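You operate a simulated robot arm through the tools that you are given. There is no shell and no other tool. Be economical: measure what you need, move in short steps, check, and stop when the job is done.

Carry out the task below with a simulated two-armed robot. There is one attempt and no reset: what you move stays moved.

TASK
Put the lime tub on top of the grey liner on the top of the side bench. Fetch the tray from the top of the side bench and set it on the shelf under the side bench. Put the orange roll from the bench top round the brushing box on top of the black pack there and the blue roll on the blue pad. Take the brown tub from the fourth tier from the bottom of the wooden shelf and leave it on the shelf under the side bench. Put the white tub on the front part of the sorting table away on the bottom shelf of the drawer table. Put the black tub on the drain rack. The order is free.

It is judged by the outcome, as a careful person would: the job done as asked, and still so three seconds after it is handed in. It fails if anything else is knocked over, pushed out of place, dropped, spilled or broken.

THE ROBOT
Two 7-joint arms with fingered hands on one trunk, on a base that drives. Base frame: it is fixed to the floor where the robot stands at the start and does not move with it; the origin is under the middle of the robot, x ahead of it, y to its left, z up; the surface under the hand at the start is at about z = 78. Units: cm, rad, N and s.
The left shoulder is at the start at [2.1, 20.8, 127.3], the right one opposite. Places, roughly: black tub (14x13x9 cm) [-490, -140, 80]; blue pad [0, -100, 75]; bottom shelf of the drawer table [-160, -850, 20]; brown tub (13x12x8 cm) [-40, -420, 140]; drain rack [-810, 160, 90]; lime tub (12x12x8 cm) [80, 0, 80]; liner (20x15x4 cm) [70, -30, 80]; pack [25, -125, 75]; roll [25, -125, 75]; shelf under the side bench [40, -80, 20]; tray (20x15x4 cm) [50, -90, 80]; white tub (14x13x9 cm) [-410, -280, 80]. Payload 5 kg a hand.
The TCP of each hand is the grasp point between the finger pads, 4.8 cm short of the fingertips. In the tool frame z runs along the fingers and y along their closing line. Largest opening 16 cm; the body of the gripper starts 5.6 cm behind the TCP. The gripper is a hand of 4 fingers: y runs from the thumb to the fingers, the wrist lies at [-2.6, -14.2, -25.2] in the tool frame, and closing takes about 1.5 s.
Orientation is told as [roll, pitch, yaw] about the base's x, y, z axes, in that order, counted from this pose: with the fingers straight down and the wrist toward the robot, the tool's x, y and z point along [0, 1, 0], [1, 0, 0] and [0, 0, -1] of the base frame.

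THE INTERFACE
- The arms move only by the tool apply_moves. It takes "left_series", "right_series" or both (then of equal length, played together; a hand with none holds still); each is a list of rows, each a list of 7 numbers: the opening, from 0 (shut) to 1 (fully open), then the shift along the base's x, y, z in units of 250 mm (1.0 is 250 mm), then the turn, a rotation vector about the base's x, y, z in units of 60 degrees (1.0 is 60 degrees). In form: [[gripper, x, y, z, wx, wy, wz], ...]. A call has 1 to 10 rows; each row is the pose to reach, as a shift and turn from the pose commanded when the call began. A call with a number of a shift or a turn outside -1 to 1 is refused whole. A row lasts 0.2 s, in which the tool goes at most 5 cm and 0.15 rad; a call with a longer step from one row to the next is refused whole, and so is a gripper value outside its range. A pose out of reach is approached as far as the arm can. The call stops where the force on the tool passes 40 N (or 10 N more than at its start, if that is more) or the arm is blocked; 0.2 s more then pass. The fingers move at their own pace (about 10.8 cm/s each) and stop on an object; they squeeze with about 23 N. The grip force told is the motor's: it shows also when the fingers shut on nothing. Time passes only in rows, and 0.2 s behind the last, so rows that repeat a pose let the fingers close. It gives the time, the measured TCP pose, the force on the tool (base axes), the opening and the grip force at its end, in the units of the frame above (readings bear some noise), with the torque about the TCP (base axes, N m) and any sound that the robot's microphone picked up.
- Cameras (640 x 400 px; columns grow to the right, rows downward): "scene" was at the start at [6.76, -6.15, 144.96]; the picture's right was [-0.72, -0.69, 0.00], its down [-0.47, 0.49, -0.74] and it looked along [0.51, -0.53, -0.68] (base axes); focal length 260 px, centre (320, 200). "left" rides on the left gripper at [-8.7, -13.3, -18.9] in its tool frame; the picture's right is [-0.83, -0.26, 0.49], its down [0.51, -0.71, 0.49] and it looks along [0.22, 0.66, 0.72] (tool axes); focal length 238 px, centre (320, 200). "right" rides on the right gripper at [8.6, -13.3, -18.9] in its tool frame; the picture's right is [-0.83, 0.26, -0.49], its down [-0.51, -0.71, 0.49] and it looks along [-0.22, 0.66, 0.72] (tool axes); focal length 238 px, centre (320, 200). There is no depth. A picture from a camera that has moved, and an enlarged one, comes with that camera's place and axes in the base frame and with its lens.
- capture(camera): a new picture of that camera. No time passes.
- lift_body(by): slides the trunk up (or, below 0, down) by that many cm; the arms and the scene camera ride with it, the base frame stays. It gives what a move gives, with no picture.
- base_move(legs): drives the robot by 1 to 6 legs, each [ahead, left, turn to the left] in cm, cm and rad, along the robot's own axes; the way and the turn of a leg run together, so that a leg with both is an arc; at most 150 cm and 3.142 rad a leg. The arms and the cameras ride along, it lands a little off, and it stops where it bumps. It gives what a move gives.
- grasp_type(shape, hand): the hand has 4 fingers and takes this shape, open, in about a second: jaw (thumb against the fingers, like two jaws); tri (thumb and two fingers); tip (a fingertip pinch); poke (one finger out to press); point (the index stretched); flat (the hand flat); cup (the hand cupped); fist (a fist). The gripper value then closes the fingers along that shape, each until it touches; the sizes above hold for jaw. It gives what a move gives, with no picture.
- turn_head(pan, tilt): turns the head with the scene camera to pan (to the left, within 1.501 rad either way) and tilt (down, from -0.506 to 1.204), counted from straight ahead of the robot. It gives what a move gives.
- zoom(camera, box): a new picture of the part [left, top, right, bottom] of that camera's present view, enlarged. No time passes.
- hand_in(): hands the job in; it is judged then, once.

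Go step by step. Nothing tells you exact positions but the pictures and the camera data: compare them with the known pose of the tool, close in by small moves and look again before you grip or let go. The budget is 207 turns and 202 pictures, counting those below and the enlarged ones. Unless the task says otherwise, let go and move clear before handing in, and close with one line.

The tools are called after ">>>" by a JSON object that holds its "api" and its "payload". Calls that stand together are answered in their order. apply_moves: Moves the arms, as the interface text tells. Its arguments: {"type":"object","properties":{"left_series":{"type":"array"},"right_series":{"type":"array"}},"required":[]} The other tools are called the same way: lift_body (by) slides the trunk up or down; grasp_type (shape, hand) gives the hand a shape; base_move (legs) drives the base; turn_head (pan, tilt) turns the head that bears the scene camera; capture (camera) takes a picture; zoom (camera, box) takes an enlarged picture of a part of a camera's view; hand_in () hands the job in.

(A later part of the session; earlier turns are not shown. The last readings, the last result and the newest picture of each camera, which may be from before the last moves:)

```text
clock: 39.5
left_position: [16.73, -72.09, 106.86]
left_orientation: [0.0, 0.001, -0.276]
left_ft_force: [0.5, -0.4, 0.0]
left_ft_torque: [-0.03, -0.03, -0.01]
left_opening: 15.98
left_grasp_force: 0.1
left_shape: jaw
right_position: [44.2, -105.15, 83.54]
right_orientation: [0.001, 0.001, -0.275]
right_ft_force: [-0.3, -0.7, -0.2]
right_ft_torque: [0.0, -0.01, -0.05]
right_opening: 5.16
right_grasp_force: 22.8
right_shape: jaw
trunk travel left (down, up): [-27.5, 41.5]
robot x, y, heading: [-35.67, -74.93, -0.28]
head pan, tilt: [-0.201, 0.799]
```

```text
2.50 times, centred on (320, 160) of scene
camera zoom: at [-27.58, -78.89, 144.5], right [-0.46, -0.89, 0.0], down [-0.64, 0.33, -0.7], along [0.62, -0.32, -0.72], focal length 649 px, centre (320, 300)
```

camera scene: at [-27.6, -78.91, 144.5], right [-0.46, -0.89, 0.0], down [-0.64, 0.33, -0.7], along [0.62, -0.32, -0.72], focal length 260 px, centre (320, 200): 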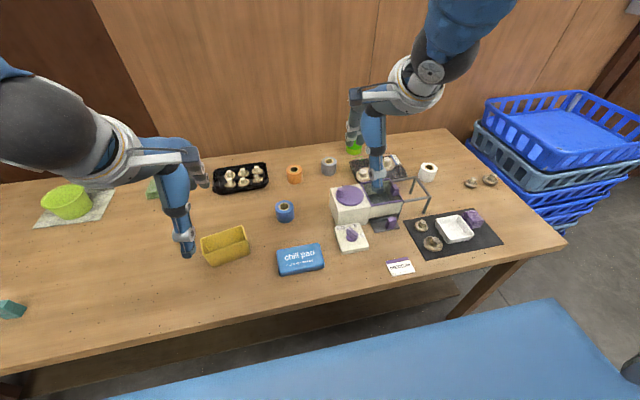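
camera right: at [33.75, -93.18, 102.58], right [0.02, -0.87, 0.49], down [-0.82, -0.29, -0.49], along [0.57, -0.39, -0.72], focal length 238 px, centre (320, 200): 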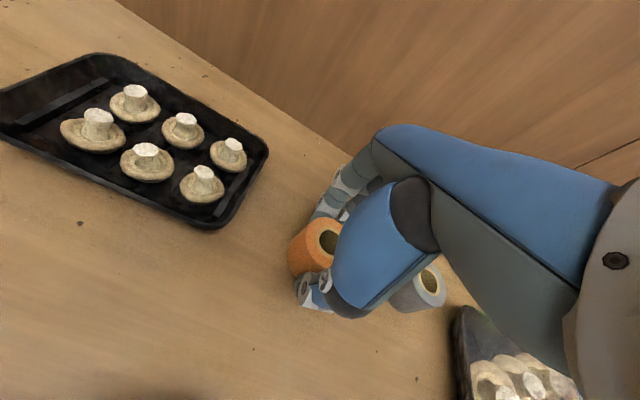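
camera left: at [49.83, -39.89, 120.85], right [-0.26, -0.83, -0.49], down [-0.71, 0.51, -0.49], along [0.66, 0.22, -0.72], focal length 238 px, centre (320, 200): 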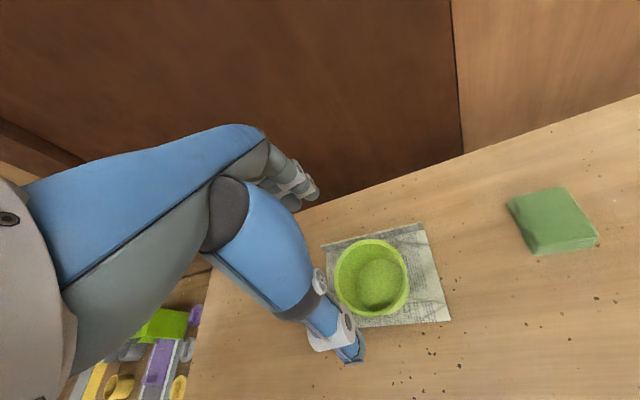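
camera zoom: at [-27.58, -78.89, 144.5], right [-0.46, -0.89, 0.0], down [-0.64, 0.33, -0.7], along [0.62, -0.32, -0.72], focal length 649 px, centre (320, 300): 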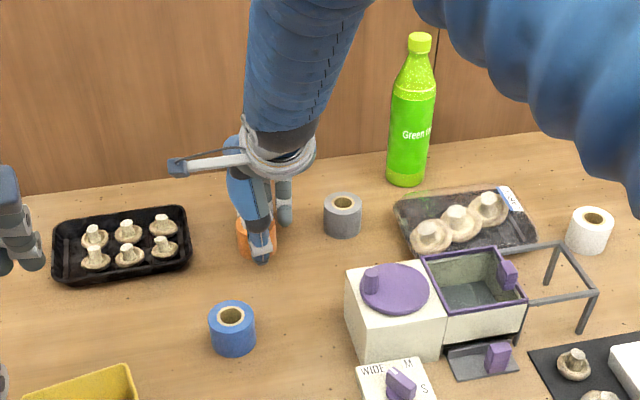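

Gripped (5.2 cm). I lift and carry it toward the pack.

>>> {"api": "apply_moves", "payload": {"right_series": [[0, 0, 0, 0.1, 0, 0, 0], [0, 0, 0, 0.25, 0, 0, 0], [0, 0, 0, 0.44, 0, 0, 0], [0, 0, 0, 0.62, 0, 0, 0], [0, -0.05, -0.15, 0.65, 0, 0, 0], [0, -0.12, -0.3, 0.65, 0, 0, 0], [0, -0.2, -0.47, 0.65, 0, 0, 0], [0, -0.27, -0.63, 0.65, 0, 0, 0], [0, -0.34, -0.79, 0.65, 0, 0, 0], [0, -0.4, -0.9, 0.65, 0, 0, 0]]}}

>>> {"api": "capture", "payload": {"camera": "right"}}

>>> {"api": "zoom", "payload": {"camera": "scene", "box": [280, 80, 480, 205]}}

```text
clock: 41.7
left_position: [16.69, -72.07, 107.04]
left_orientation: [0.002, 0.0, -0.276]
left_ft_force: [-0.4, -0.7, 0.3]
left_ft_torque: [0.07, -0.07, 0.03]
left_opening: 15.98
left_grasp_force: 0.1
left_shape: jaw
right_position: [34.23, -127.85, 99.54]
right_orientation: [0.001, 0.0, -0.272]
right_ft_force: [0.8, -0.4, -1.0]
right_ft_torque: [-0.02, 0.01, 0.02]
right_opening: 5.14
right_grasp_force: 23.2
right_shape: jaw
trunk travel left (down, up): [-27.5, 41.5]
robot x, y, heading: [-35.7, -74.67, -0.274]
head pan, tilt: [-0.201, 0.799]
```

```text
167 pictures are left
camera right: at [23.7, -115.95, 118.66], right [0.02, -0.87, 0.48], down [-0.82, -0.29, -0.49], along [0.57, -0.39, -0.72], focal length 238 px, centre (320, 200)
```

right: 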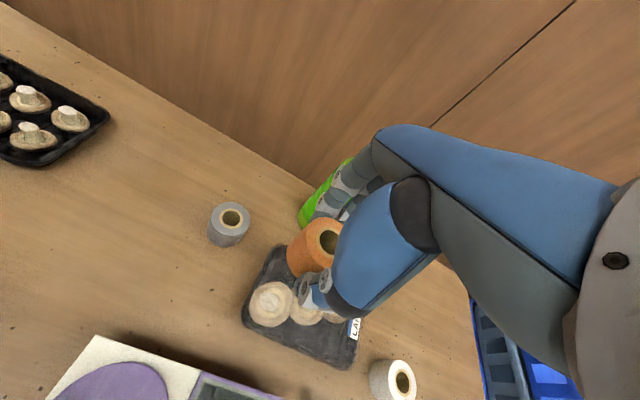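

```text
3.20 times, centred on (380, 142) of scene
camera zoom: at [-27.65, -79.01, 144.5], right [-0.46, -0.89, 0.0], down [-0.64, 0.33, -0.7], along [0.62, -0.32, -0.72], focal length 830 px, centre (128, 384)
```

zoom: 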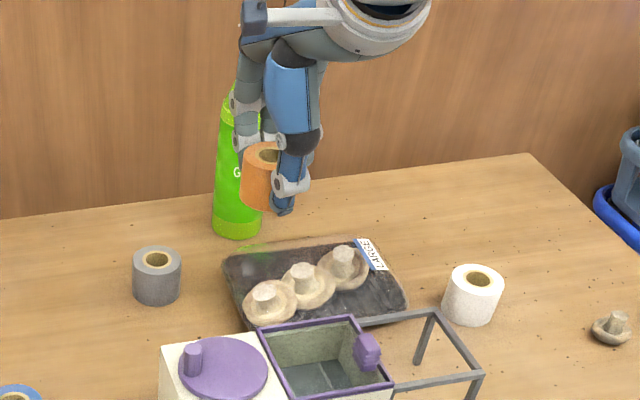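

The pack's outline centre is about (32,-135), 20x13 cm. I move over it, staying slightly forward of the bottle, and check.

>>> {"api": "apply_moves", "payload": {"right_series": [[0, -0.06, -0.13, 0, 0, 0, 0], [0, -0.13, -0.27, 0, 0, 0, 0], [0, -0.13, -0.27, -0.1, 0, 0, 0], [0, -0.13, -0.27, -0.2, 0, 0, 0]]}}

>>> {"api": "capture", "payload": {"camera": "right"}}

>>> {"api": "zoom", "payload": {"camera": "scene", "box": [280, 80, 480, 205]}}

```text
clock: 42.7
left_position: [16.66, -72.26, 106.97]
left_orientation: [0.003, 0.0, -0.277]
left_ft_force: [0.4, -0.5, 0.0]
left_ft_torque: [0.09, -0.04, 0.04]
left_opening: 16.0
left_grasp_force: 0.1
left_shape: jaw
right_position: [30.86, -134.61, 94.47]
right_orientation: [0.003, 0.001, -0.279]
right_ft_force: [0.2, -0.3, 0.1]
right_ft_torque: [0.08, 0.06, 0.05]
right_opening: 5.14
right_grasp_force: 23.3
right_shape: jaw
trunk travel left (down, up): [-27.5, 41.5]
robot x, y, heading: [-35.41, -75.11, -0.282]
head pan, tilt: [-0.201, 0.799]
```

```text
165 pictures are left
camera right: at [20.47, -122.63, 113.59], right [0.02, -0.87, 0.49], down [-0.82, -0.29, -0.49], along [0.57, -0.39, -0.72], focal length 238 px, centre (320, 200)
```

right: 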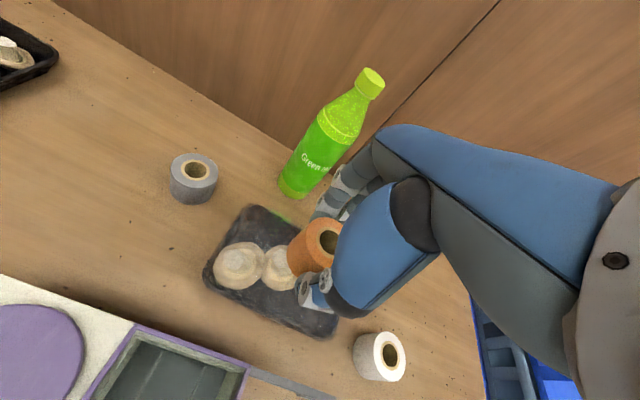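

```text
3.20 times, centred on (380, 142) of scene
camera zoom: at [-27.6, -79.05, 144.49], right [-0.46, -0.89, 0.0], down [-0.64, 0.33, -0.7], along [0.62, -0.32, -0.72], focal length 830 px, centre (128, 384)
```

zoom: 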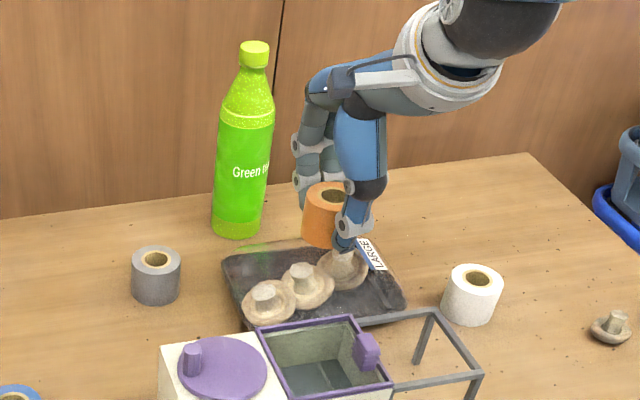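

>>> {"api": "apply_moves", "payload": {"right_series": [[0, 0.01, -0.01, -0.08, 0, 0, 0], [0, 0.01, -0.01, -0.14, 0, 0, 0], [0, 0.01, -0.01, -0.18, 0, 0, 0]]}}

>>> {"api": "zoom", "payload": {"camera": "scene", "box": [330, 110, 430, 185]}}

>>> {"api": "zoom", "payload": {"camera": "right", "box": [180, 150, 400, 360]}}

```text
clock: 43.5
left_position: [16.75, -72.13, 106.93]
left_orientation: [0.0, 0.001, -0.276]
left_ft_force: [0.2, -0.8, -0.3]
left_ft_torque: [-0.01, 0.05, -0.02]
left_opening: 16.0
left_grasp_force: 0.1
left_shape: jaw
right_position: [31.27, -134.65, 90.15]
right_orientation: [0.002, 0.0, -0.277]
right_ft_force: [-0.1, -0.2, -1.0]
right_ft_torque: [0.02, 0.04, 0.03]
right_opening: 5.16
right_grasp_force: 23.5
right_shape: jaw
trunk travel left (down, up): [-27.5, 41.5]
robot x, y, heading: [-35.78, -74.81, -0.277]
head pan, tilt: [-0.201, 0.799]
```

```text
5.33 times, centred on (380, 148) of scene
camera zoom: at [-27.53, -78.97, 144.49], right [-0.46, -0.89, 0.0], down [-0.64, 0.33, -0.7], along [0.62, -0.32, -0.72], focal length 1384 px, centre (0, 480)
```

zoom: 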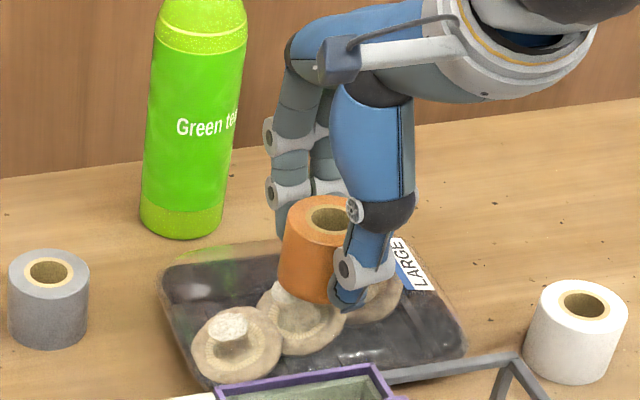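

```text
1.90 times, centred on (290, 255) of right
camera zoom: at [20.83, -122.75, 109.18], right [0.02, -0.87, 0.49], down [-0.82, -0.29, -0.49], along [0.57, -0.39, -0.72], focal length 454 px, centre (377, 95)
```

zoom: 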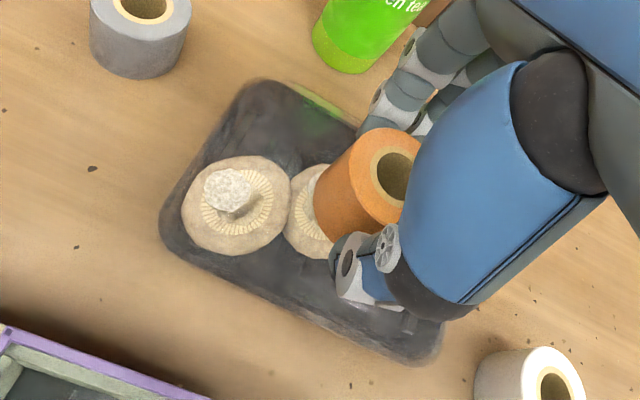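

>>> {"api": "apply_moves", "payload": {"right_series": [[0, 0, 0, -0.02, 0, 0, 0], [0, 0, 0, -0.04, 0, 0, 0], [0, 0, 0, -0.06, 0, 0, 0], [0, 0, 0, -0.08, 0, 0, 0]]}}

>>> {"api": "zoom", "payload": {"camera": "scene", "box": [330, 110, 430, 185]}}

```text
clock: 44.6
left_position: [16.77, -71.99, 106.94]
left_orientation: [-0.001, 0.001, -0.278]
left_ft_force: [0.4, 0.3, 0.6]
left_ft_torque: [0.04, 0.04, 0.0]
left_opening: 15.95
left_grasp_force: 0.0
left_shape: jaw
right_position: [31.69, -134.85, 89.04]
right_orientation: [0.002, -0.015, -0.277]
right_ft_force: [-1.5, 1.5, 14.9]
right_ft_torque: [0.2, -0.05, 0.05]
right_opening: 5.19
right_grasp_force: 23.7
right_shape: jaw
trunk travel left (down, up): [-27.5, 41.5]
robot x, y, heading: [-35.73, -74.65, -0.278]
head pan, tilt: [-0.201, 0.799]
stopped in row 4 (right hand): the force on the tool passed its limit at 41 N (the readings are from after the stop); the commanded pose is now the measured one
```

```text
5.33 times, centred on (380, 148) of scene
camera zoom: at [-27.63, -78.88, 144.49], right [-0.46, -0.89, 0.0], down [-0.64, 0.33, -0.7], along [0.62, -0.32, -0.72], focal length 1384 px, centre (0, 480)
```

zoom: 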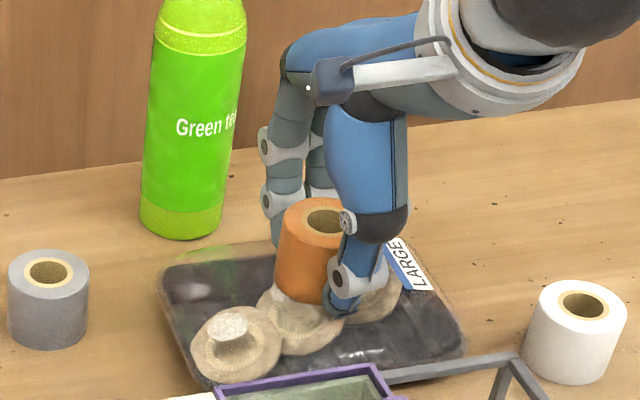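

Contact: the roll rests on the pack top at about z=83.5. I ease up slightly, open and lift away.

>>> {"api": "apply_moves", "payload": {"right_series": [[0, 0, 0, 0.01, 0, 0, 0], [0.4, 0, 0, 0.01, 0, 0, 0], [0.55, 0, 0, 0.01, 0, 0, 0], [0.55, 0, 0, 0.01, 0, 0, 0], [0.55, 0, 0, 0.1, 0, 0, 0], [0.55, 0, 0, 0.25, 0, 0, 0], [0.55, 0, 0, 0.42, 0, 0, 0], [0.55, 0, 0, 0.6, 0, 0, 0]]}}

>>> {"api": "zoom", "payload": {"camera": "scene", "box": [280, 80, 480, 205]}}

>>> {"api": "capture", "payload": {"camera": "right"}}

```text
clock: 46.4
left_position: [16.62, -71.84, 107.05]
left_orientation: [0.0, -0.002, -0.276]
left_ft_force: [-0.7, 1.0, 0.3]
left_ft_torque: [-0.1, -0.07, 0.01]
left_opening: 15.97
left_grasp_force: 0.1
left_shape: jaw
right_position: [31.62, -134.55, 103.88]
right_orientation: [0.001, -0.008, -0.278]
right_ft_force: [-1.4, 0.9, -1.2]
right_ft_torque: [-0.07, -0.14, -0.01]
right_opening: 8.76
right_grasp_force: 0.1
right_shape: jaw
trunk travel left (down, up): [-27.5, 41.5]
robot x, y, heading: [-35.53, -74.86, -0.281]
head pan, tilt: [-0.201, 0.799]
```

```text
3.20 times, centred on (380, 142) of scene
camera zoom: at [-27.71, -78.79, 144.52], right [-0.46, -0.89, 0.0], down [-0.64, 0.33, -0.7], along [0.62, -0.32, -0.72], focal length 830 px, centre (128, 384)
```

zoom: 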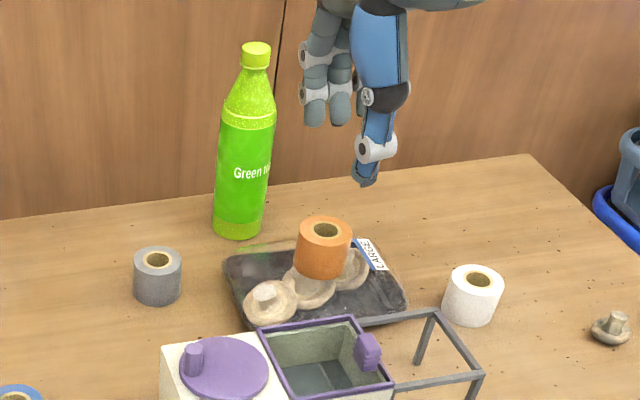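

```text
159 pictures are left
camera right: at [21.05, -122.58, 122.72], right [0.02, -0.87, 0.49], down [-0.82, -0.29, -0.5], along [0.58, -0.39, -0.72], focal length 238 px, centre (320, 200)
```

right: 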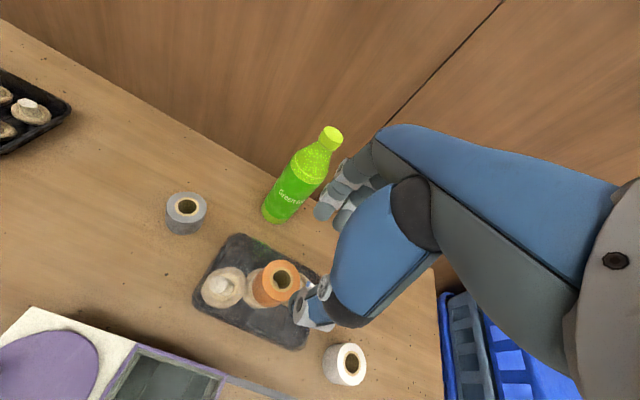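

The orange roll stands on the pack. Next the blue roll at about (28.2,-95): I bring the right hand over it and move the left hand aside.

>>> {"api": "apply_moves", "payload": {"left_series": [[1, 0.03, 0.12, 0, 0, 0, 0], [1, 0.06, 0.24, 0, 0, 0, 0], [1, 0.1, 0.36, 0, 0, 0, 0], [1, 0.13, 0.48, 0, 0, 0, 0], [1, 0.16, 0.6, 0, 0, 0, 0], [1, 0.16, 0.6, 0, 0, 0, 0]], "right_series": [[0.65, 0, 0.15, 0.05, 0, 0, 0], [0.65, -0.02, 0.32, 0.05, 0, 0, 0], [0.65, -0.03, 0.49, 0.05, 0, 0, 0], [0.65, -0.04, 0.66, 0.05, 0, 0, 0], [0.65, -0.06, 0.83, 0.05, 0, 0, 0], [0.65, -0.07, 1.0, 0.05, 0, 0, 0]]}}

>>> {"api": "apply_moves", "payload": {"right_series": [[0.65, -0.02, 0.15, 0, 0, 0, 0], [0.65, -0.04, 0.32, 0, 0, 0, 0], [0.65, -0.06, 0.49, 0, 0, 0, 0], [0.65, -0.068, 0.58, -0.1, 0, 0, 0], [0.65, -0.068, 0.58, -0.28, 0, 0, 0], [0.65, -0.068, 0.58, -0.4, 0, 0, 0]]}}

>>> {"api": "capture", "payload": {"camera": "right"}}

>>> {"api": "zoom", "payload": {"camera": "scene", "box": [190, 130, 390, 290]}}

```text
clock: 47.8
left_position: [20.64, -56.75, 106.77]
left_orientation: [0.0, 0.0, -0.274]
left_ft_force: [-0.6, 1.7, -0.6]
left_ft_torque: [-0.12, 0.03, -0.01]
left_opening: 15.98
left_grasp_force: 0.1
left_shape: jaw
right_position: [29.58, -109.67, 105.31]
right_orientation: [0.001, -0.012, -0.28]
right_ft_force: [0.9, -0.5, 1.0]
right_ft_torque: [-0.08, -0.01, 0.0]
right_opening: 10.39
right_grasp_force: 0.0
right_shape: jaw
trunk travel left (down, up): [-27.5, 41.5]
robot x, y, heading: [-35.91, -74.82, -0.279]
head pan, tilt: [-0.201, 0.799]
```

```text
clock: 49.4
left_position: [20.55, -56.81, 106.77]
left_orientation: [0.001, 0.0, -0.278]
left_ft_force: [-0.1, -0.1, 0.5]
left_ft_torque: [-0.01, 0.03, -0.01]
left_opening: 15.98
left_grasp_force: 0.2
left_shape: jaw
right_position: [24.08, -95.58, 93.33]
right_orientation: [0.085, 0.174, -0.63]
right_ft_force: [-0.5, 0.7, 0.2]
right_ft_torque: [-0.09, 0.01, -0.03]
right_opening: 10.43
right_grasp_force: 0.1
right_shape: jaw
right hand out of reach, approached as far as the arm can: row 3, 4
trunk travel left (down, up): [-27.5, 41.5]
robot x, y, heading: [-35.52, -75.28, -0.279]
head pan, tilt: [-0.201, 0.799]
stopped in row 6 (right hand): the arm was blocked; the commanded pose is now the measured one
```

```text
158 pictures are left
camera right: at [20.31, -84.28, 114.94], right [-0.25, -0.9, 0.36], down [-0.91, 0.09, -0.4], along [0.33, -0.43, -0.84], focal length 238 px, centre (320, 200)
```

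right: 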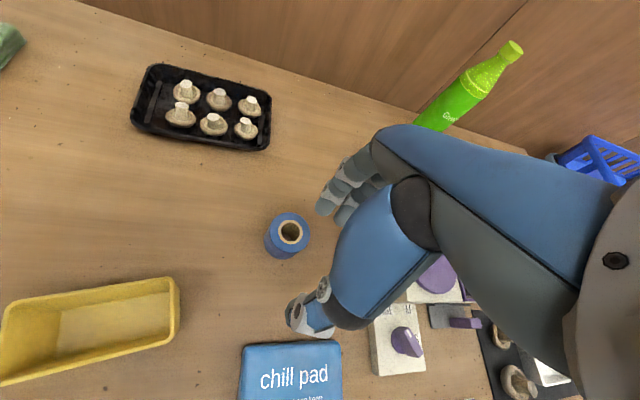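

```text
2.50 times, centred on (290, 210) of scene
camera zoom: at [-27.57, -78.82, 144.5], right [-0.46, -0.89, 0.0], down [-0.64, 0.33, -0.7], along [0.62, -0.32, -0.72], focal length 649 px, centre (395, 175)
```

zoom: 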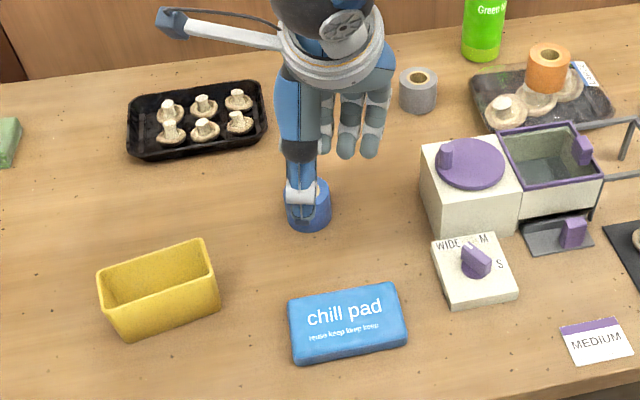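

The right arm is cramped this near its centreline. I raise the hand, shift the base left, and straighten the hand's orientation.

>>> {"api": "apply_moves", "payload": {"right_series": [[0.65, 0, 0, 0.15, 0, 0, 0], [0.65, 0, 0, 0.3, 0, 0, 0], [0.65, 0, 0, 0.5, 0, 0, 0]]}}

>>> {"api": "base_move", "payload": {"legs": [[-3, 0, 0], [0, 20, 0]]}}

>>> {"api": "apply_moves", "payload": {"right_series": [[0.65, 0, -0.1, 0, -0.049, -0.039, 0.112], [0.65, 0, -0.2, 0, -0.098, -0.077, 0.224], [0.65, 0, -0.3, 0, -0.147, -0.116, 0.337], [0.65, 0, -0.45, 0, -0.147, -0.116, 0.337]]}}

>>> {"api": "turn_head", "payload": {"pan": -0.2, "tilt": 0.8}}

>>> {"api": "capture", "payload": {"camera": "right"}}

>>> {"api": "capture", "payload": {"camera": "scene"}}

```text
clock: 50.2
left_position: [20.47, -56.74, 106.96]
left_orientation: [0.0, -0.002, -0.276]
left_ft_force: [-1.4, 0.7, 1.2]
left_ft_torque: [-0.09, -0.15, -0.02]
left_opening: 15.97
left_grasp_force: 0.0
left_shape: jaw
right_position: [24.0, -95.73, 105.99]
right_orientation: [0.085, 0.172, -0.632]
right_ft_force: [-1.4, 1.0, -1.1]
right_ft_torque: [-0.12, -0.23, -0.03]
right_opening: 10.39
right_grasp_force: 0.1
right_shape: jaw
trunk travel left (down, up): [-27.5, 41.5]
robot x, y, heading: [-35.97, -74.64, -0.278]
head pan, tilt: [-0.201, 0.799]
```

```text
clock: 52.2
left_position: [23.22, -36.29, 106.67]
left_orientation: [-0.001, 0.001, -0.275]
left_ft_force: [-0.7, 0.6, 0.4]
left_ft_torque: [-0.1, 0.05, -0.04]
left_opening: 16.0
left_grasp_force: 0.1
left_shape: jaw
right_position: [26.88, -75.23, 105.86]
right_orientation: [0.087, 0.174, -0.628]
right_ft_force: [0.2, 0.9, 0.0]
right_ft_torque: [-0.06, 0.08, 0.02]
right_opening: 10.4
right_grasp_force: 0.0
right_shape: jaw
trunk travel left (down, up): [-27.5, 41.5]
robot x, y, heading: [-32.99, -54.6, -0.272]
head pan, tilt: [-0.201, 0.799]
```

```text
clock: 53.2
left_position: [23.22, -36.6, 106.77]
left_orientation: [0.002, 0.002, -0.275]
left_ft_force: [0.7, -1.1, 0.1]
left_ft_torque: [0.16, 0.05, 0.01]
left_opening: 16.0
left_grasp_force: 0.0
left_shape: jaw
right_position: [27.14, -86.63, 105.93]
right_orientation: [0.005, -0.003, -0.279]
right_ft_force: [1.2, -0.7, -0.9]
right_ft_torque: [0.16, -0.01, 0.05]
right_opening: 10.39
right_grasp_force: 0.0
right_shape: jaw
trunk travel left (down, up): [-27.5, 41.5]
robot x, y, heading: [-33.3, -54.43, -0.278]
head pan, tilt: [-0.201, 0.799]
```

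```text
clock: 53.8
left_position: [23.32, -36.29, 106.82]
left_orientation: [-0.001, 0.0, -0.275]
left_ft_force: [-0.2, 1.2, -0.1]
left_ft_torque: [-0.04, 0.0, -0.02]
left_opening: 15.99
left_grasp_force: 0.1
left_shape: jaw
right_position: [27.06, -86.5, 105.99]
right_orientation: [0.003, -0.001, -0.28]
right_ft_force: [-0.8, 0.1, 0.3]
right_ft_torque: [-0.04, -0.01, 0.01]
right_opening: 10.42
right_grasp_force: 0.0
right_shape: jaw
trunk travel left (down, up): [-27.5, 41.5]
robot x, y, heading: [-32.96, -54.78, -0.273]
head pan, tilt: [-0.201, 0.799]
```

```text
156 pictures are left
camera right: at [16.69, -74.46, 124.94], right [0.02, -0.87, 0.49], down [-0.82, -0.29, -0.49], along [0.57, -0.39, -0.72], focal length 238 px, centre (320, 200)
```

right: 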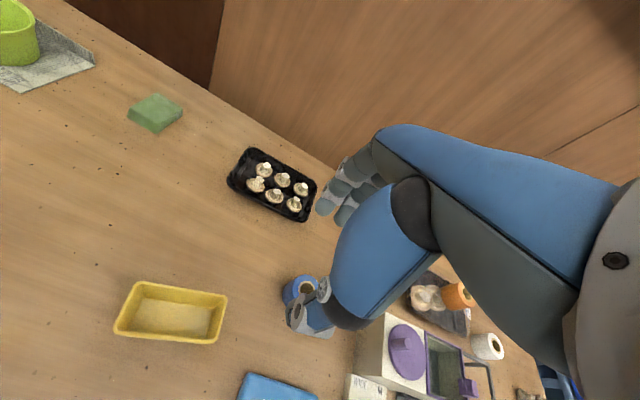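

```text
155 pictures are left
camera scene: at [-24.96, -58.57, 144.5], right [-0.46, -0.89, 0.0], down [-0.64, 0.33, -0.7], along [0.62, -0.32, -0.72], focal length 260 px, centre (320, 200)
```

scene: 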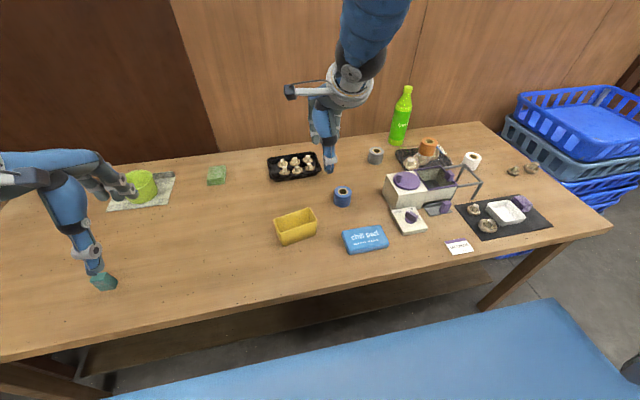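

>>> {"api": "apply_moves", "payload": {"right_series": [[0.65, 0.02, -0.17, 0, 0, 0, 0], [0.65, 0.04, -0.33, 0, 0, 0, 0], [0.65, 0.04, -0.33, -0.17, 0, 0, 0], [0.65, 0.04, -0.33, -0.35, 0, 0, 0], [0.65, 0.04, -0.33, -0.5, 0, 0, 0]]}}

>>> {"api": "capture", "payload": {"camera": "right"}}

>>> {"api": "zoom", "payload": {"camera": "scene", "box": [240, 110, 440, 260]}}

```text
clock: 55.0
left_position: [23.4, -36.37, 106.71]
left_orientation: [0.0, 0.002, -0.274]
left_ft_force: [0.3, 0.3, 0.2]
left_ft_torque: [0.01, 0.03, 0.02]
left_opening: 15.97
left_grasp_force: 0.0
left_shape: jaw
right_position: [28.08, -94.72, 93.42]
right_orientation: [0.001, -0.002, -0.28]
right_ft_force: [1.8, 0.4, 1.4]
right_ft_torque: [0.0, 0.16, 0.03]
right_opening: 10.38
right_grasp_force: 0.1
right_shape: jaw
trunk travel left (down, up): [-27.5, 41.5]
robot x, y, heading: [-33.22, -54.33, -0.277]
head pan, tilt: [-0.201, 0.799]
```

```text
154 pictures are left
camera right: at [17.62, -82.73, 112.4], right [0.02, -0.87, 0.49], down [-0.82, -0.29, -0.49], along [0.57, -0.39, -0.72], focal length 238 px, centre (320, 200)
```

right: 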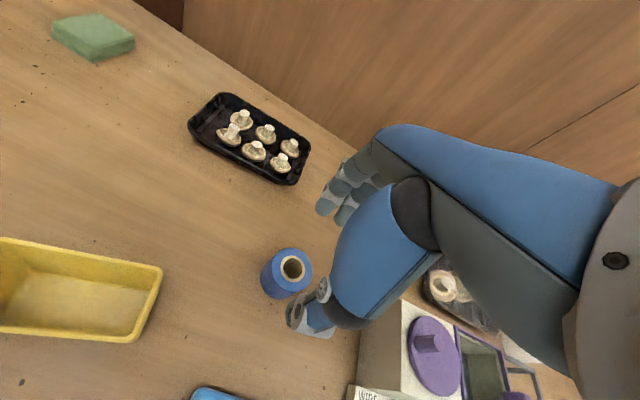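

```text
2.67 times, centred on (340, 185) of scene
camera zoom: at [-24.83, -58.62, 144.49], right [-0.46, -0.89, 0.0], down [-0.64, 0.33, -0.7], along [0.62, -0.32, -0.72], focal length 692 px, centre (267, 240)
```

zoom: 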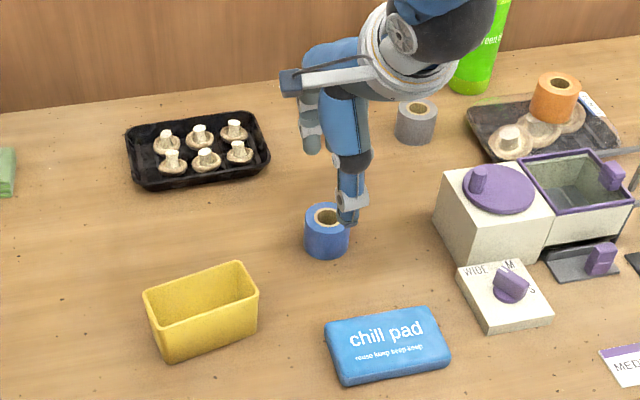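

Same relative picture as before the orange grip; I lower and grip the blue roll.

>>> {"api": "apply_moves", "payload": {"right_series": [[0.65, 0, 0, -0.15, 0, 0, 0], [0.65, 0, 0, -0.3, 0, 0, 0], [0.65, 0, 0, -0.395, 0, 0, 0], [0.3, 0, 0, -0.395, 0, 0, 0], [0, 0, 0, -0.395, 0, 0, 0], [0, 0, 0, -0.395, 0, 0, 0], [0, 0, 0, -0.395, 0, 0, 0], [0, 0, 0, -0.25, 0, 0, 0], [0, 0, 0, -0.05, 0, 0, 0], [0, 0, 0, 0.05, 0, 0, 0]]}}

>>> {"api": "capture", "payload": {"camera": "right"}}

>>> {"api": "zoom", "payload": {"camera": "scene", "box": [240, 110, 440, 260]}}

```text
clock: 57.2
left_position: [23.27, -36.29, 106.78]
left_orientation: [0.0, 0.001, -0.274]
left_ft_force: [0.1, 0.6, 0.8]
left_ft_torque: [0.0, 0.0, -0.02]
left_opening: 15.99
left_grasp_force: 0.0
left_shape: jaw
right_position: [27.69, -94.76, 94.82]
right_orientation: [0.001, 0.0, -0.281]
right_ft_force: [-0.6, 0.2, -2.6]
right_ft_torque: [-0.03, -0.06, -0.02]
right_opening: 5.16
right_grasp_force: 22.6
right_shape: jaw
trunk travel left (down, up): [-27.5, 41.5]
robot x, y, heading: [-33.01, -54.84, -0.273]
head pan, tilt: [-0.201, 0.799]
```

```text
152 pictures are left
camera right: at [17.15, -82.79, 113.69], right [0.02, -0.87, 0.48], down [-0.82, -0.29, -0.49], along [0.57, -0.39, -0.72], focal length 238 px, centre (320, 200)
```

right: 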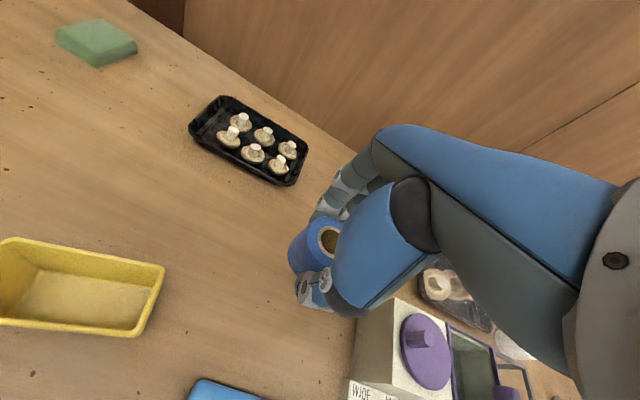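

```text
2.67 times, centred on (340, 185) of scene
camera zoom: at [-24.96, -58.62, 144.5], right [-0.46, -0.89, 0.0], down [-0.64, 0.33, -0.7], along [0.62, -0.32, -0.72], focal length 692 px, centre (267, 240)
```

zoom: 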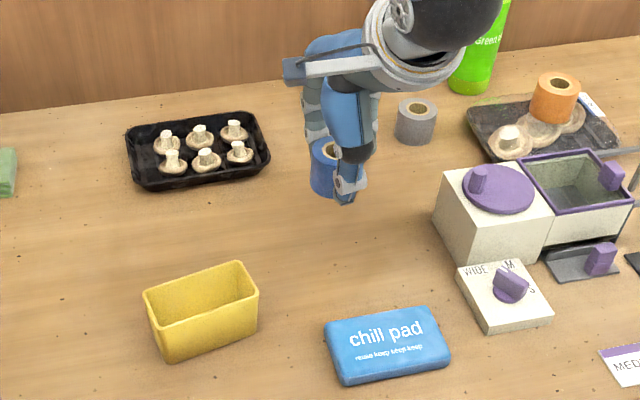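

The blue roll is held. I carry it over the chill pad's centre (9.8,-92).

>>> {"api": "apply_moves", "payload": {"right_series": [[0, -0.18, 0.03, 0, 0, 0, 0], [0, -0.36, 0.06, 0, 0, 0, 0], [0, -0.54, 0.09, 0, 0, 0, 0], [0, -0.716, 0.112, 0, 0, 0, 0], [0, -0.716, 0.112, -0.1, 0, 0, 0]]}}

>>> {"api": "capture", "payload": {"camera": "right"}}

>>> {"api": "zoom", "payload": {"camera": "scene", "box": [260, 160, 460, 290]}}

```text
clock: 58.4
left_position: [23.43, -36.55, 106.78]
left_orientation: [-0.001, 0.004, -0.274]
left_ft_force: [1.6, -1.0, -0.8]
left_ft_torque: [0.04, 0.13, -0.01]
left_opening: 15.94
left_grasp_force: 0.0
left_shape: jaw
right_position: [10.07, -92.13, 92.18]
right_orientation: [0.002, -0.001, -0.28]
right_ft_force: [1.5, 0.4, -1.5]
right_ft_torque: [0.04, 0.16, 0.03]
right_opening: 5.14
right_grasp_force: 23.0
right_shape: jaw
trunk travel left (down, up): [-27.5, 41.5]
robot x, y, heading: [-33.04, -54.76, -0.276]
head pan, tilt: [-0.201, 0.799]
```

```text
150 pictures are left
camera right: at [-0.4, -80.21, 111.16], right [0.02, -0.87, 0.49], down [-0.82, -0.29, -0.49], along [0.57, -0.39, -0.72], focal length 238 px, centre (320, 200)
```

right: 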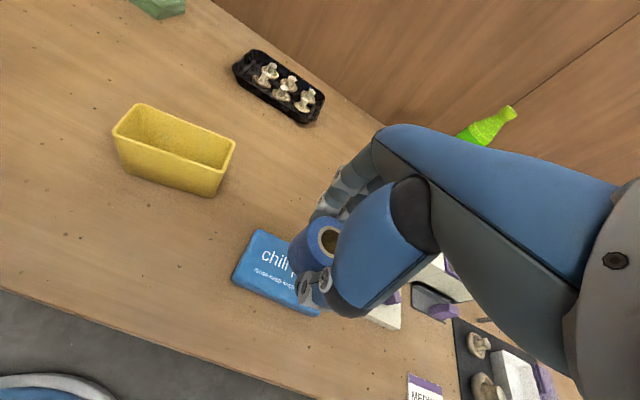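

```text
3.08 times, centred on (360, 225) of scene
camera zoom: at [-24.68, -58.72, 144.47], right [-0.46, -0.89, 0.0], down [-0.64, 0.33, -0.7], along [0.62, -0.32, -0.72], focal length 798 px, centre (197, 123)
```

zoom: 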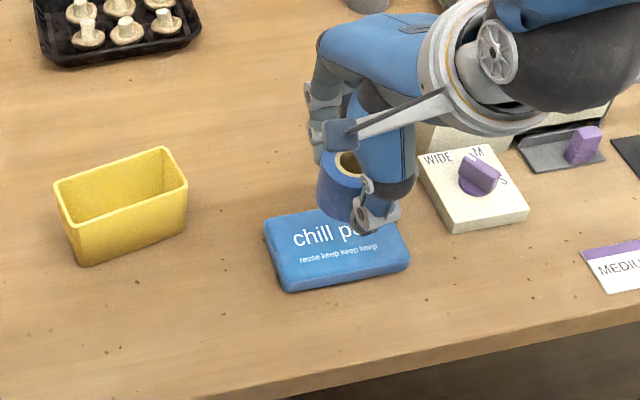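

>>> {"api": "apply_moves", "payload": {"right_series": [[0, 0, 0.01, -0.08, 0, 0, 0], [0, 0, 0.01, -0.16, 0, 0, 0], [0, 0, 0.01, -0.18, 0, 0, 0], [0, 0, 0.01, -0.2, 0, 0, 0], [0, 0, 0.01, -0.22, 0, 0, 0], [0, 0, 0.01, -0.24, 0, 0, 0], [0, 0, 0.01, -0.26, 0, 0, 0]]}}

>>> {"api": "zoom", "payload": {"camera": "scene", "box": [260, 160, 460, 290]}}

```text
clock: 60.0
left_position: [23.09, -36.32, 106.84]
left_orientation: [0.0, 0.0, -0.274]
left_ft_force: [0.0, 0.1, 0.2]
left_ft_torque: [-0.01, 0.0, -0.02]
left_opening: 15.98
left_grasp_force: 0.0
left_shape: jaw
right_position: [9.98, -91.79, 85.92]
right_orientation: [0.003, -0.007, -0.28]
right_ft_force: [-4.8, 0.7, 29.2]
right_ft_torque: [0.03, 0.24, -0.02]
right_opening: 5.35
right_grasp_force: 23.6
right_shape: jaw
trunk travel left (down, up): [-27.5, 41.5]
robot x, y, heading: [-33.19, -54.25, -0.272]
head pan, tilt: [-0.201, 0.799]
```

```text
3.08 times, centred on (360, 225) of scene
camera zoom: at [-25.15, -58.5, 144.55], right [-0.46, -0.89, 0.0], down [-0.64, 0.33, -0.7], along [0.62, -0.32, -0.72], focal length 798 px, centre (197, 123)
```

zoom: 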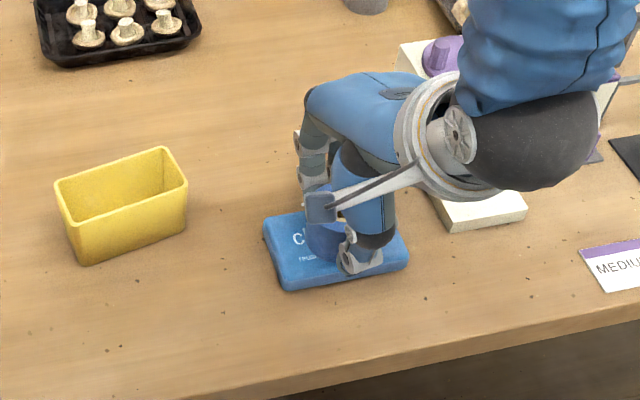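

Contact with the pad (29 N, TCP 85.9). I relax, open and lift off.

>>> {"api": "apply_moves", "payload": {"right_series": [[0, 0, 0, 0.016, 0, 0, 0], [0.4, 0, 0, 0.016, 0, 0, 0], [0.6, 0, 0, 0.016, 0, 0, 0], [0.6, 0, 0, 0.016, 0, 0, 0], [0.6, 0, 0, 0.1, 0, 0, 0], [0.6, 0, 0, 0.27, 0, 0, 0], [0.6, 0, 0, 0.45, 0, 0, 0], [0.6, 0, 0, 0.63, 0, 0, 0], [1, 0, 0, 0.8, 0, 0, 0]]}}

>>> {"api": "capture", "payload": {"camera": "scene"}}

>>> {"api": "capture", "payload": {"camera": "right"}}

```text
clock: 62.0
left_position: [23.04, -36.24, 106.84]
left_orientation: [0.0, 0.001, -0.272]
left_ft_force: [0.2, 0.5, -0.2]
left_ft_torque: [-0.04, -0.11, 0.01]
left_opening: 15.97
left_grasp_force: 0.0
left_shape: jaw
right_position: [9.87, -91.48, 105.79]
right_orientation: [0.002, -0.002, -0.28]
right_ft_force: [-1.9, -0.3, -1.0]
right_ft_torque: [-0.05, -0.18, -0.02]
right_opening: 15.95
right_grasp_force: 0.0
right_shape: jaw
trunk travel left (down, up): [-27.5, 41.5]
robot x, y, heading: [-33.05, -54.53, -0.269]
head pan, tilt: [-0.201, 0.799]
```

```text
147 pictures are left
camera scene: at [-25.12, -58.53, 144.51], right [-0.46, -0.89, 0.0], down [-0.64, 0.33, -0.7], along [0.62, -0.32, -0.72], focal length 260 px, centre (320, 200)
```

scene: 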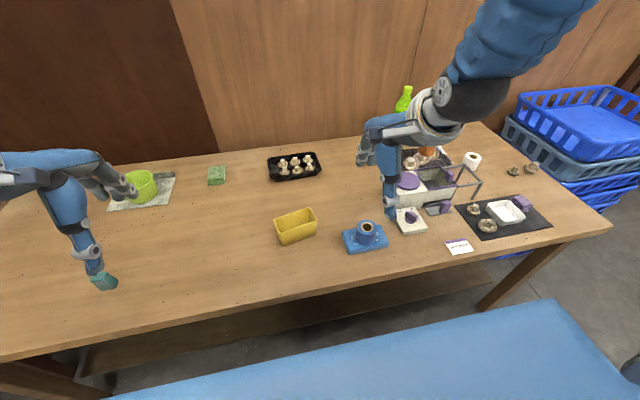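

```text
146 pictures are left
camera right: at [-0.55, -79.53, 124.74], right [0.02, -0.87, 0.49], down [-0.82, -0.29, -0.49], along [0.57, -0.39, -0.72], focal length 238 px, centre (320, 200)
```

right: 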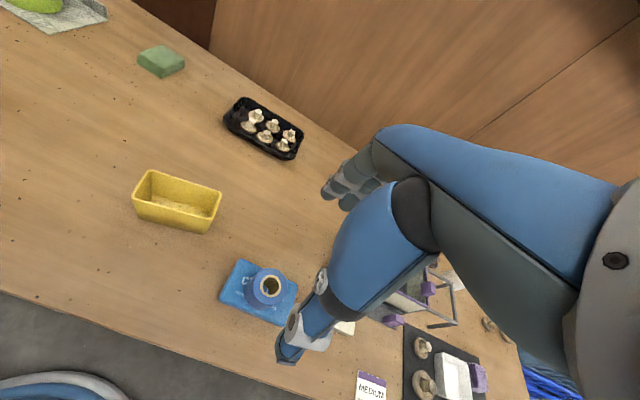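

Both rolls are placed. Next the tray (centre about (51.5,-86.7), ~19x12 at the rim); I drive closer and to the left so the right hand can grip across its width.

>>> {"api": "base_move", "payload": {"legs": [[0, 15, 0], [13, 0, 0]]}}

>>> {"api": "apply_moves", "payload": {"right_series": [[1, 0.16, -0.06, 0, 0, 0, 0], [1, 0.33, -0.12, 0, 0, 0, 0], [1, 0.5, -0.18, 0, 0, 0, 0], [1, 0.64, -0.24, 0, 0, 0, 0]]}}

>>> {"api": "capture", "payload": {"camera": "right"}}

>>> {"api": "capture", "payload": {"camera": "scene"}}

```text
clock: 64.3
left_position: [39.93, -25.53, 106.89]
left_orientation: [0.0, 0.001, -0.272]
left_ft_force: [1.1, -0.2, -0.6]
left_ft_torque: [0.03, 0.09, 0.0]
left_opening: 15.98
left_grasp_force: 0.1
left_shape: jaw
right_position: [26.81, -80.74, 105.65]
right_orientation: [0.002, -0.002, -0.278]
right_ft_force: [0.2, -0.4, -0.3]
right_ft_torque: [0.04, 0.13, 0.04]
right_opening: 16.0
right_grasp_force: 0.1
right_shape: jaw
trunk travel left (down, up): [-27.5, 41.5]
robot x, y, heading: [-16.44, -43.75, -0.269]
head pan, tilt: [-0.201, 0.799]
```

```text
clock: 65.3
left_position: [39.98, -25.57, 106.74]
left_orientation: [-0.001, 0.001, -0.275]
left_ft_force: [1.0, -0.3, 0.3]
left_ft_torque: [0.02, 0.08, -0.01]
left_opening: 15.99
left_grasp_force: 0.1
left_shape: jaw
right_position: [43.05, -86.89, 105.51]
right_orientation: [0.003, -0.001, -0.281]
right_ft_force: [-0.2, -0.6, 0.1]
right_ft_torque: [0.06, 0.04, 0.01]
right_opening: 15.97
right_grasp_force: 0.1
right_shape: jaw
trunk travel left (down, up): [-27.5, 41.5]
robot x, y, heading: [-16.78, -43.71, -0.274]
head pan, tilt: [-0.201, 0.799]
```

```text
145 pictures are left
camera right: at [32.61, -74.94, 124.52], right [0.02, -0.87, 0.48], down [-0.82, -0.29, -0.49], along [0.57, -0.39, -0.72], focal length 238 px, centre (320, 200)
```

right: 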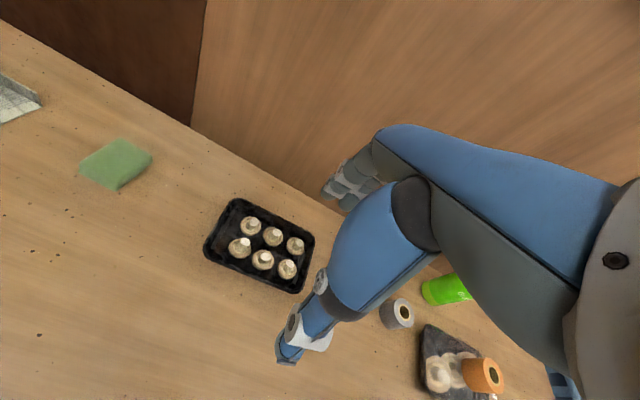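

```text
144 pictures are left
camera scene: at [-8.22, -47.79, 144.48], right [-0.46, -0.89, 0.0], down [-0.64, 0.33, -0.7], along [0.62, -0.32, -0.72], focal length 260 px, centre (320, 200)
```

scene: 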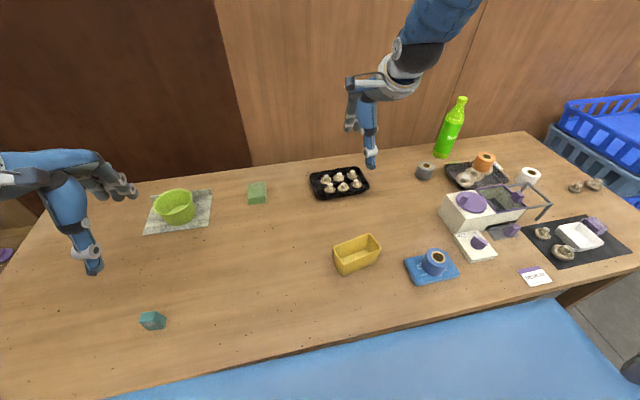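

Tray rim measured: centre (51.7,-86.4), 18x11.5 cm, nearly square with the hand. I move over it and partly down.

>>> {"api": "apply_moves", "payload": {"right_series": [[1, 0.17, 0.01, 0, 0, 0, 0.02], [1, 0.346, 0.02, 0, 0, 0, 0.04], [1, 0.346, 0.02, -0.18, 0, 0, 0.04], [1, 0.346, 0.02, -0.36, 0, 0, 0.04], [1, 0.346, 0.02, -0.5, 0, 0, 0.04]]}}

>>> {"api": "capture", "payload": {"camera": "right"}}

>>> {"api": "zoom", "payload": {"camera": "scene", "box": [260, 90, 460, 240]}}

```text
clock: 66.5
left_position: [39.76, -25.5, 106.76]
left_orientation: [0.001, 0.001, -0.274]
left_ft_force: [0.7, 0.4, -0.6]
left_ft_torque: [0.03, 0.04, -0.01]
left_opening: 15.97
left_grasp_force: 0.0
left_shape: jaw
right_position: [51.42, -86.12, 93.16]
right_orientation: [0.002, -0.003, -0.238]
right_ft_force: [1.7, -0.9, 1.1]
right_ft_torque: [0.03, 0.19, 0.02]
right_opening: 16.02
right_grasp_force: 0.0
right_shape: jaw
trunk travel left (down, up): [-27.5, 41.5]
robot x, y, heading: [-16.85, -43.83, -0.276]
head pan, tilt: [-0.201, 0.799]
```

```text
143 pictures are left
camera right: at [40.45, -74.64, 112.1], right [0.05, -0.87, 0.49], down [-0.81, -0.32, -0.49], along [0.59, -0.37, -0.72], focal length 238 px, centre (320, 200)
```

right: 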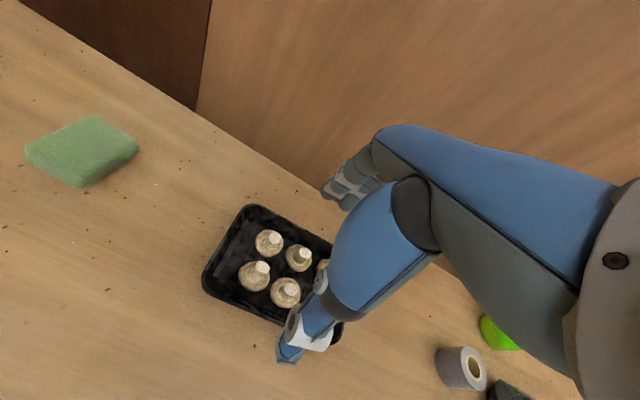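

```text
2.67 times, centred on (360, 165) of scene
camera zoom: at [-8.3, -47.73, 144.49], right [-0.46, -0.89, 0.0], down [-0.64, 0.33, -0.7], along [0.62, -0.32, -0.72], focal length 692 px, centre (213, 293)
```

zoom: 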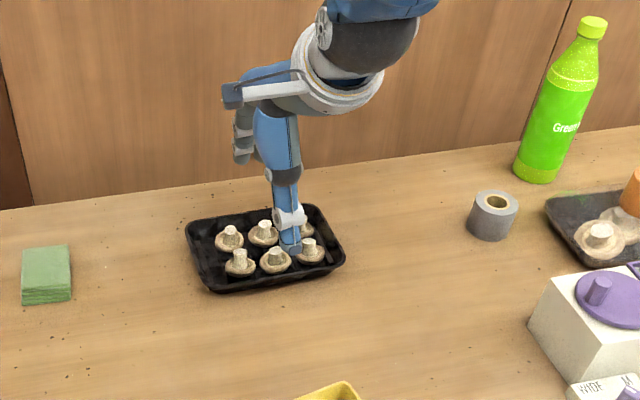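

Gaps of ~2 cm on each side. I lower to just above the bench and close on the rim.

>>> {"api": "apply_moves", "payload": {"right_series": [[1, 0, 0, -0.12, 0, 0, 0], [1, 0, 0, -0.24, 0, 0, 0], [1, 0, 0, -0.33, 0, 0, 0], [1, 0, 0, -0.385, 0, 0, 0], [0.85, 0, 0, -0.385, 0, 0, 0], [0.7, 0, 0, -0.385, 0, 0, 0], [0.5, 0, 0, -0.385, 0, 0, 0], [0, 0, 0, -0.385, 0, 0, 0], [0, 0, 0, -0.385, 0, 0, 0]]}}

>>> {"api": "capture", "payload": {"camera": "right"}}

>>> {"api": "zoom", "payload": {"camera": "scene", "box": [260, 90, 460, 240]}}

```text
clock: 68.5
left_position: [39.88, -25.4, 106.74]
left_orientation: [0.001, 0.0, -0.272]
left_ft_force: [-0.2, 0.9, 0.3]
left_ft_torque: [0.01, -0.02, -0.01]
left_opening: 15.99
left_grasp_force: 0.0
left_shape: jaw
right_position: [51.29, -86.11, 83.61]
right_orientation: [0.003, -0.002, -0.238]
right_ft_force: [0.3, -0.5, -1.5]
right_ft_torque: [-0.01, 0.02, 0.0]
right_opening: 13.24
right_grasp_force: 22.6
right_shape: jaw
trunk travel left (down, up): [-27.5, 41.5]
robot x, y, heading: [-16.74, -43.37, -0.272]
head pan, tilt: [-0.201, 0.799]
```

```text
141 pictures are left
camera right: at [40.33, -74.55, 102.58], right [0.05, -0.87, 0.49], down [-0.81, -0.32, -0.49], along [0.59, -0.37, -0.72], focal length 238 px, centre (320, 200)
```

right: 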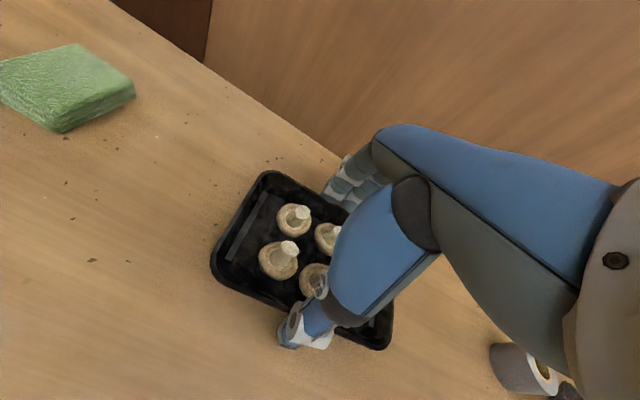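

```text
2.67 times, centred on (360, 165) of scene
camera zoom: at [-8.34, -47.7, 144.5], right [-0.46, -0.89, 0.0], down [-0.64, 0.33, -0.7], along [0.62, -0.32, -0.72], focal length 692 px, centre (213, 293)
```

zoom: 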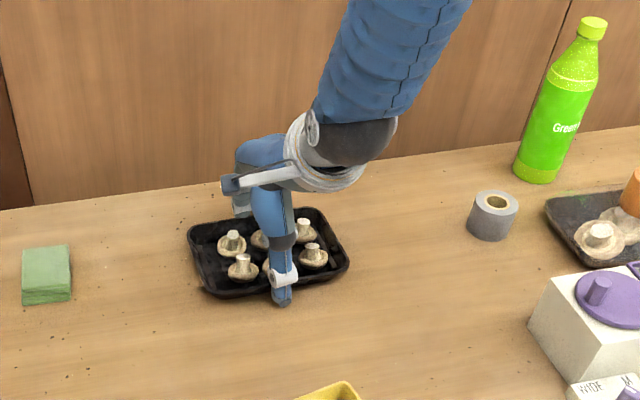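

Gripped at 13.2 cm. I lift 3 cm slowly and check that the tray hangs level.

>>> {"api": "apply_moves", "payload": {"right_series": [[0, 0, 0, 0.03, 0, 0, 0], [0, 0, 0, 0.06, 0, 0, 0], [0, 0, 0, 0.09, 0, 0, 0], [0, 0, 0, 0.12, 0, 0, 0], [0, 0, 0, 0.12, 0, 0, 0]]}}

>>> {"api": "capture", "payload": {"camera": "right"}}

>>> {"api": "zoom", "payload": {"camera": "scene", "box": [260, 90, 460, 240]}}

```text
clock: 69.7
left_position: [39.83, -25.43, 106.79]
left_orientation: [0.0, 0.002, -0.273]
left_ft_force: [-0.3, 0.2, -0.6]
left_ft_torque: [-0.01, 0.02, -0.04]
left_opening: 15.99
left_grasp_force: 0.0
left_shape: jaw
right_position: [51.38, -86.1, 86.49]
right_orientation: [0.001, -0.001, -0.238]
right_ft_force: [0.0, 0.2, -1.4]
right_ft_torque: [-0.02, -0.02, 0.0]
right_opening: 13.24
right_grasp_force: 22.8
right_shape: jaw
trunk travel left (down, up): [-27.5, 41.5]
robot x, y, heading: [-16.37, -43.49, -0.272]
head pan, tilt: [-0.201, 0.799]
```

```text
139 pictures are left
camera right: at [40.45, -74.56, 105.46], right [0.05, -0.87, 0.49], down [-0.81, -0.32, -0.49], along [0.59, -0.37, -0.72], focal length 238 px, centre (320, 200)
```

right: 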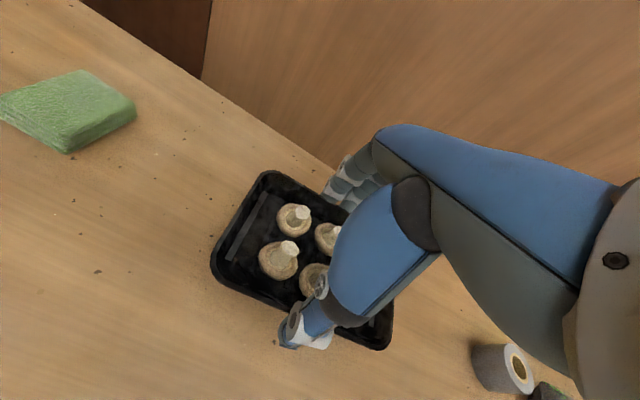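

```text
2.67 times, centred on (360, 165) of scene
camera zoom: at [-8.32, -47.7, 144.5], right [-0.46, -0.89, 0.0], down [-0.64, 0.33, -0.7], along [0.62, -0.32, -0.72], focal length 692 px, centre (213, 293)
```

zoom: 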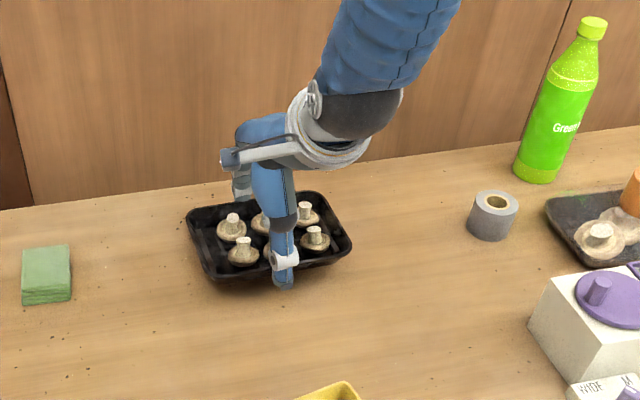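

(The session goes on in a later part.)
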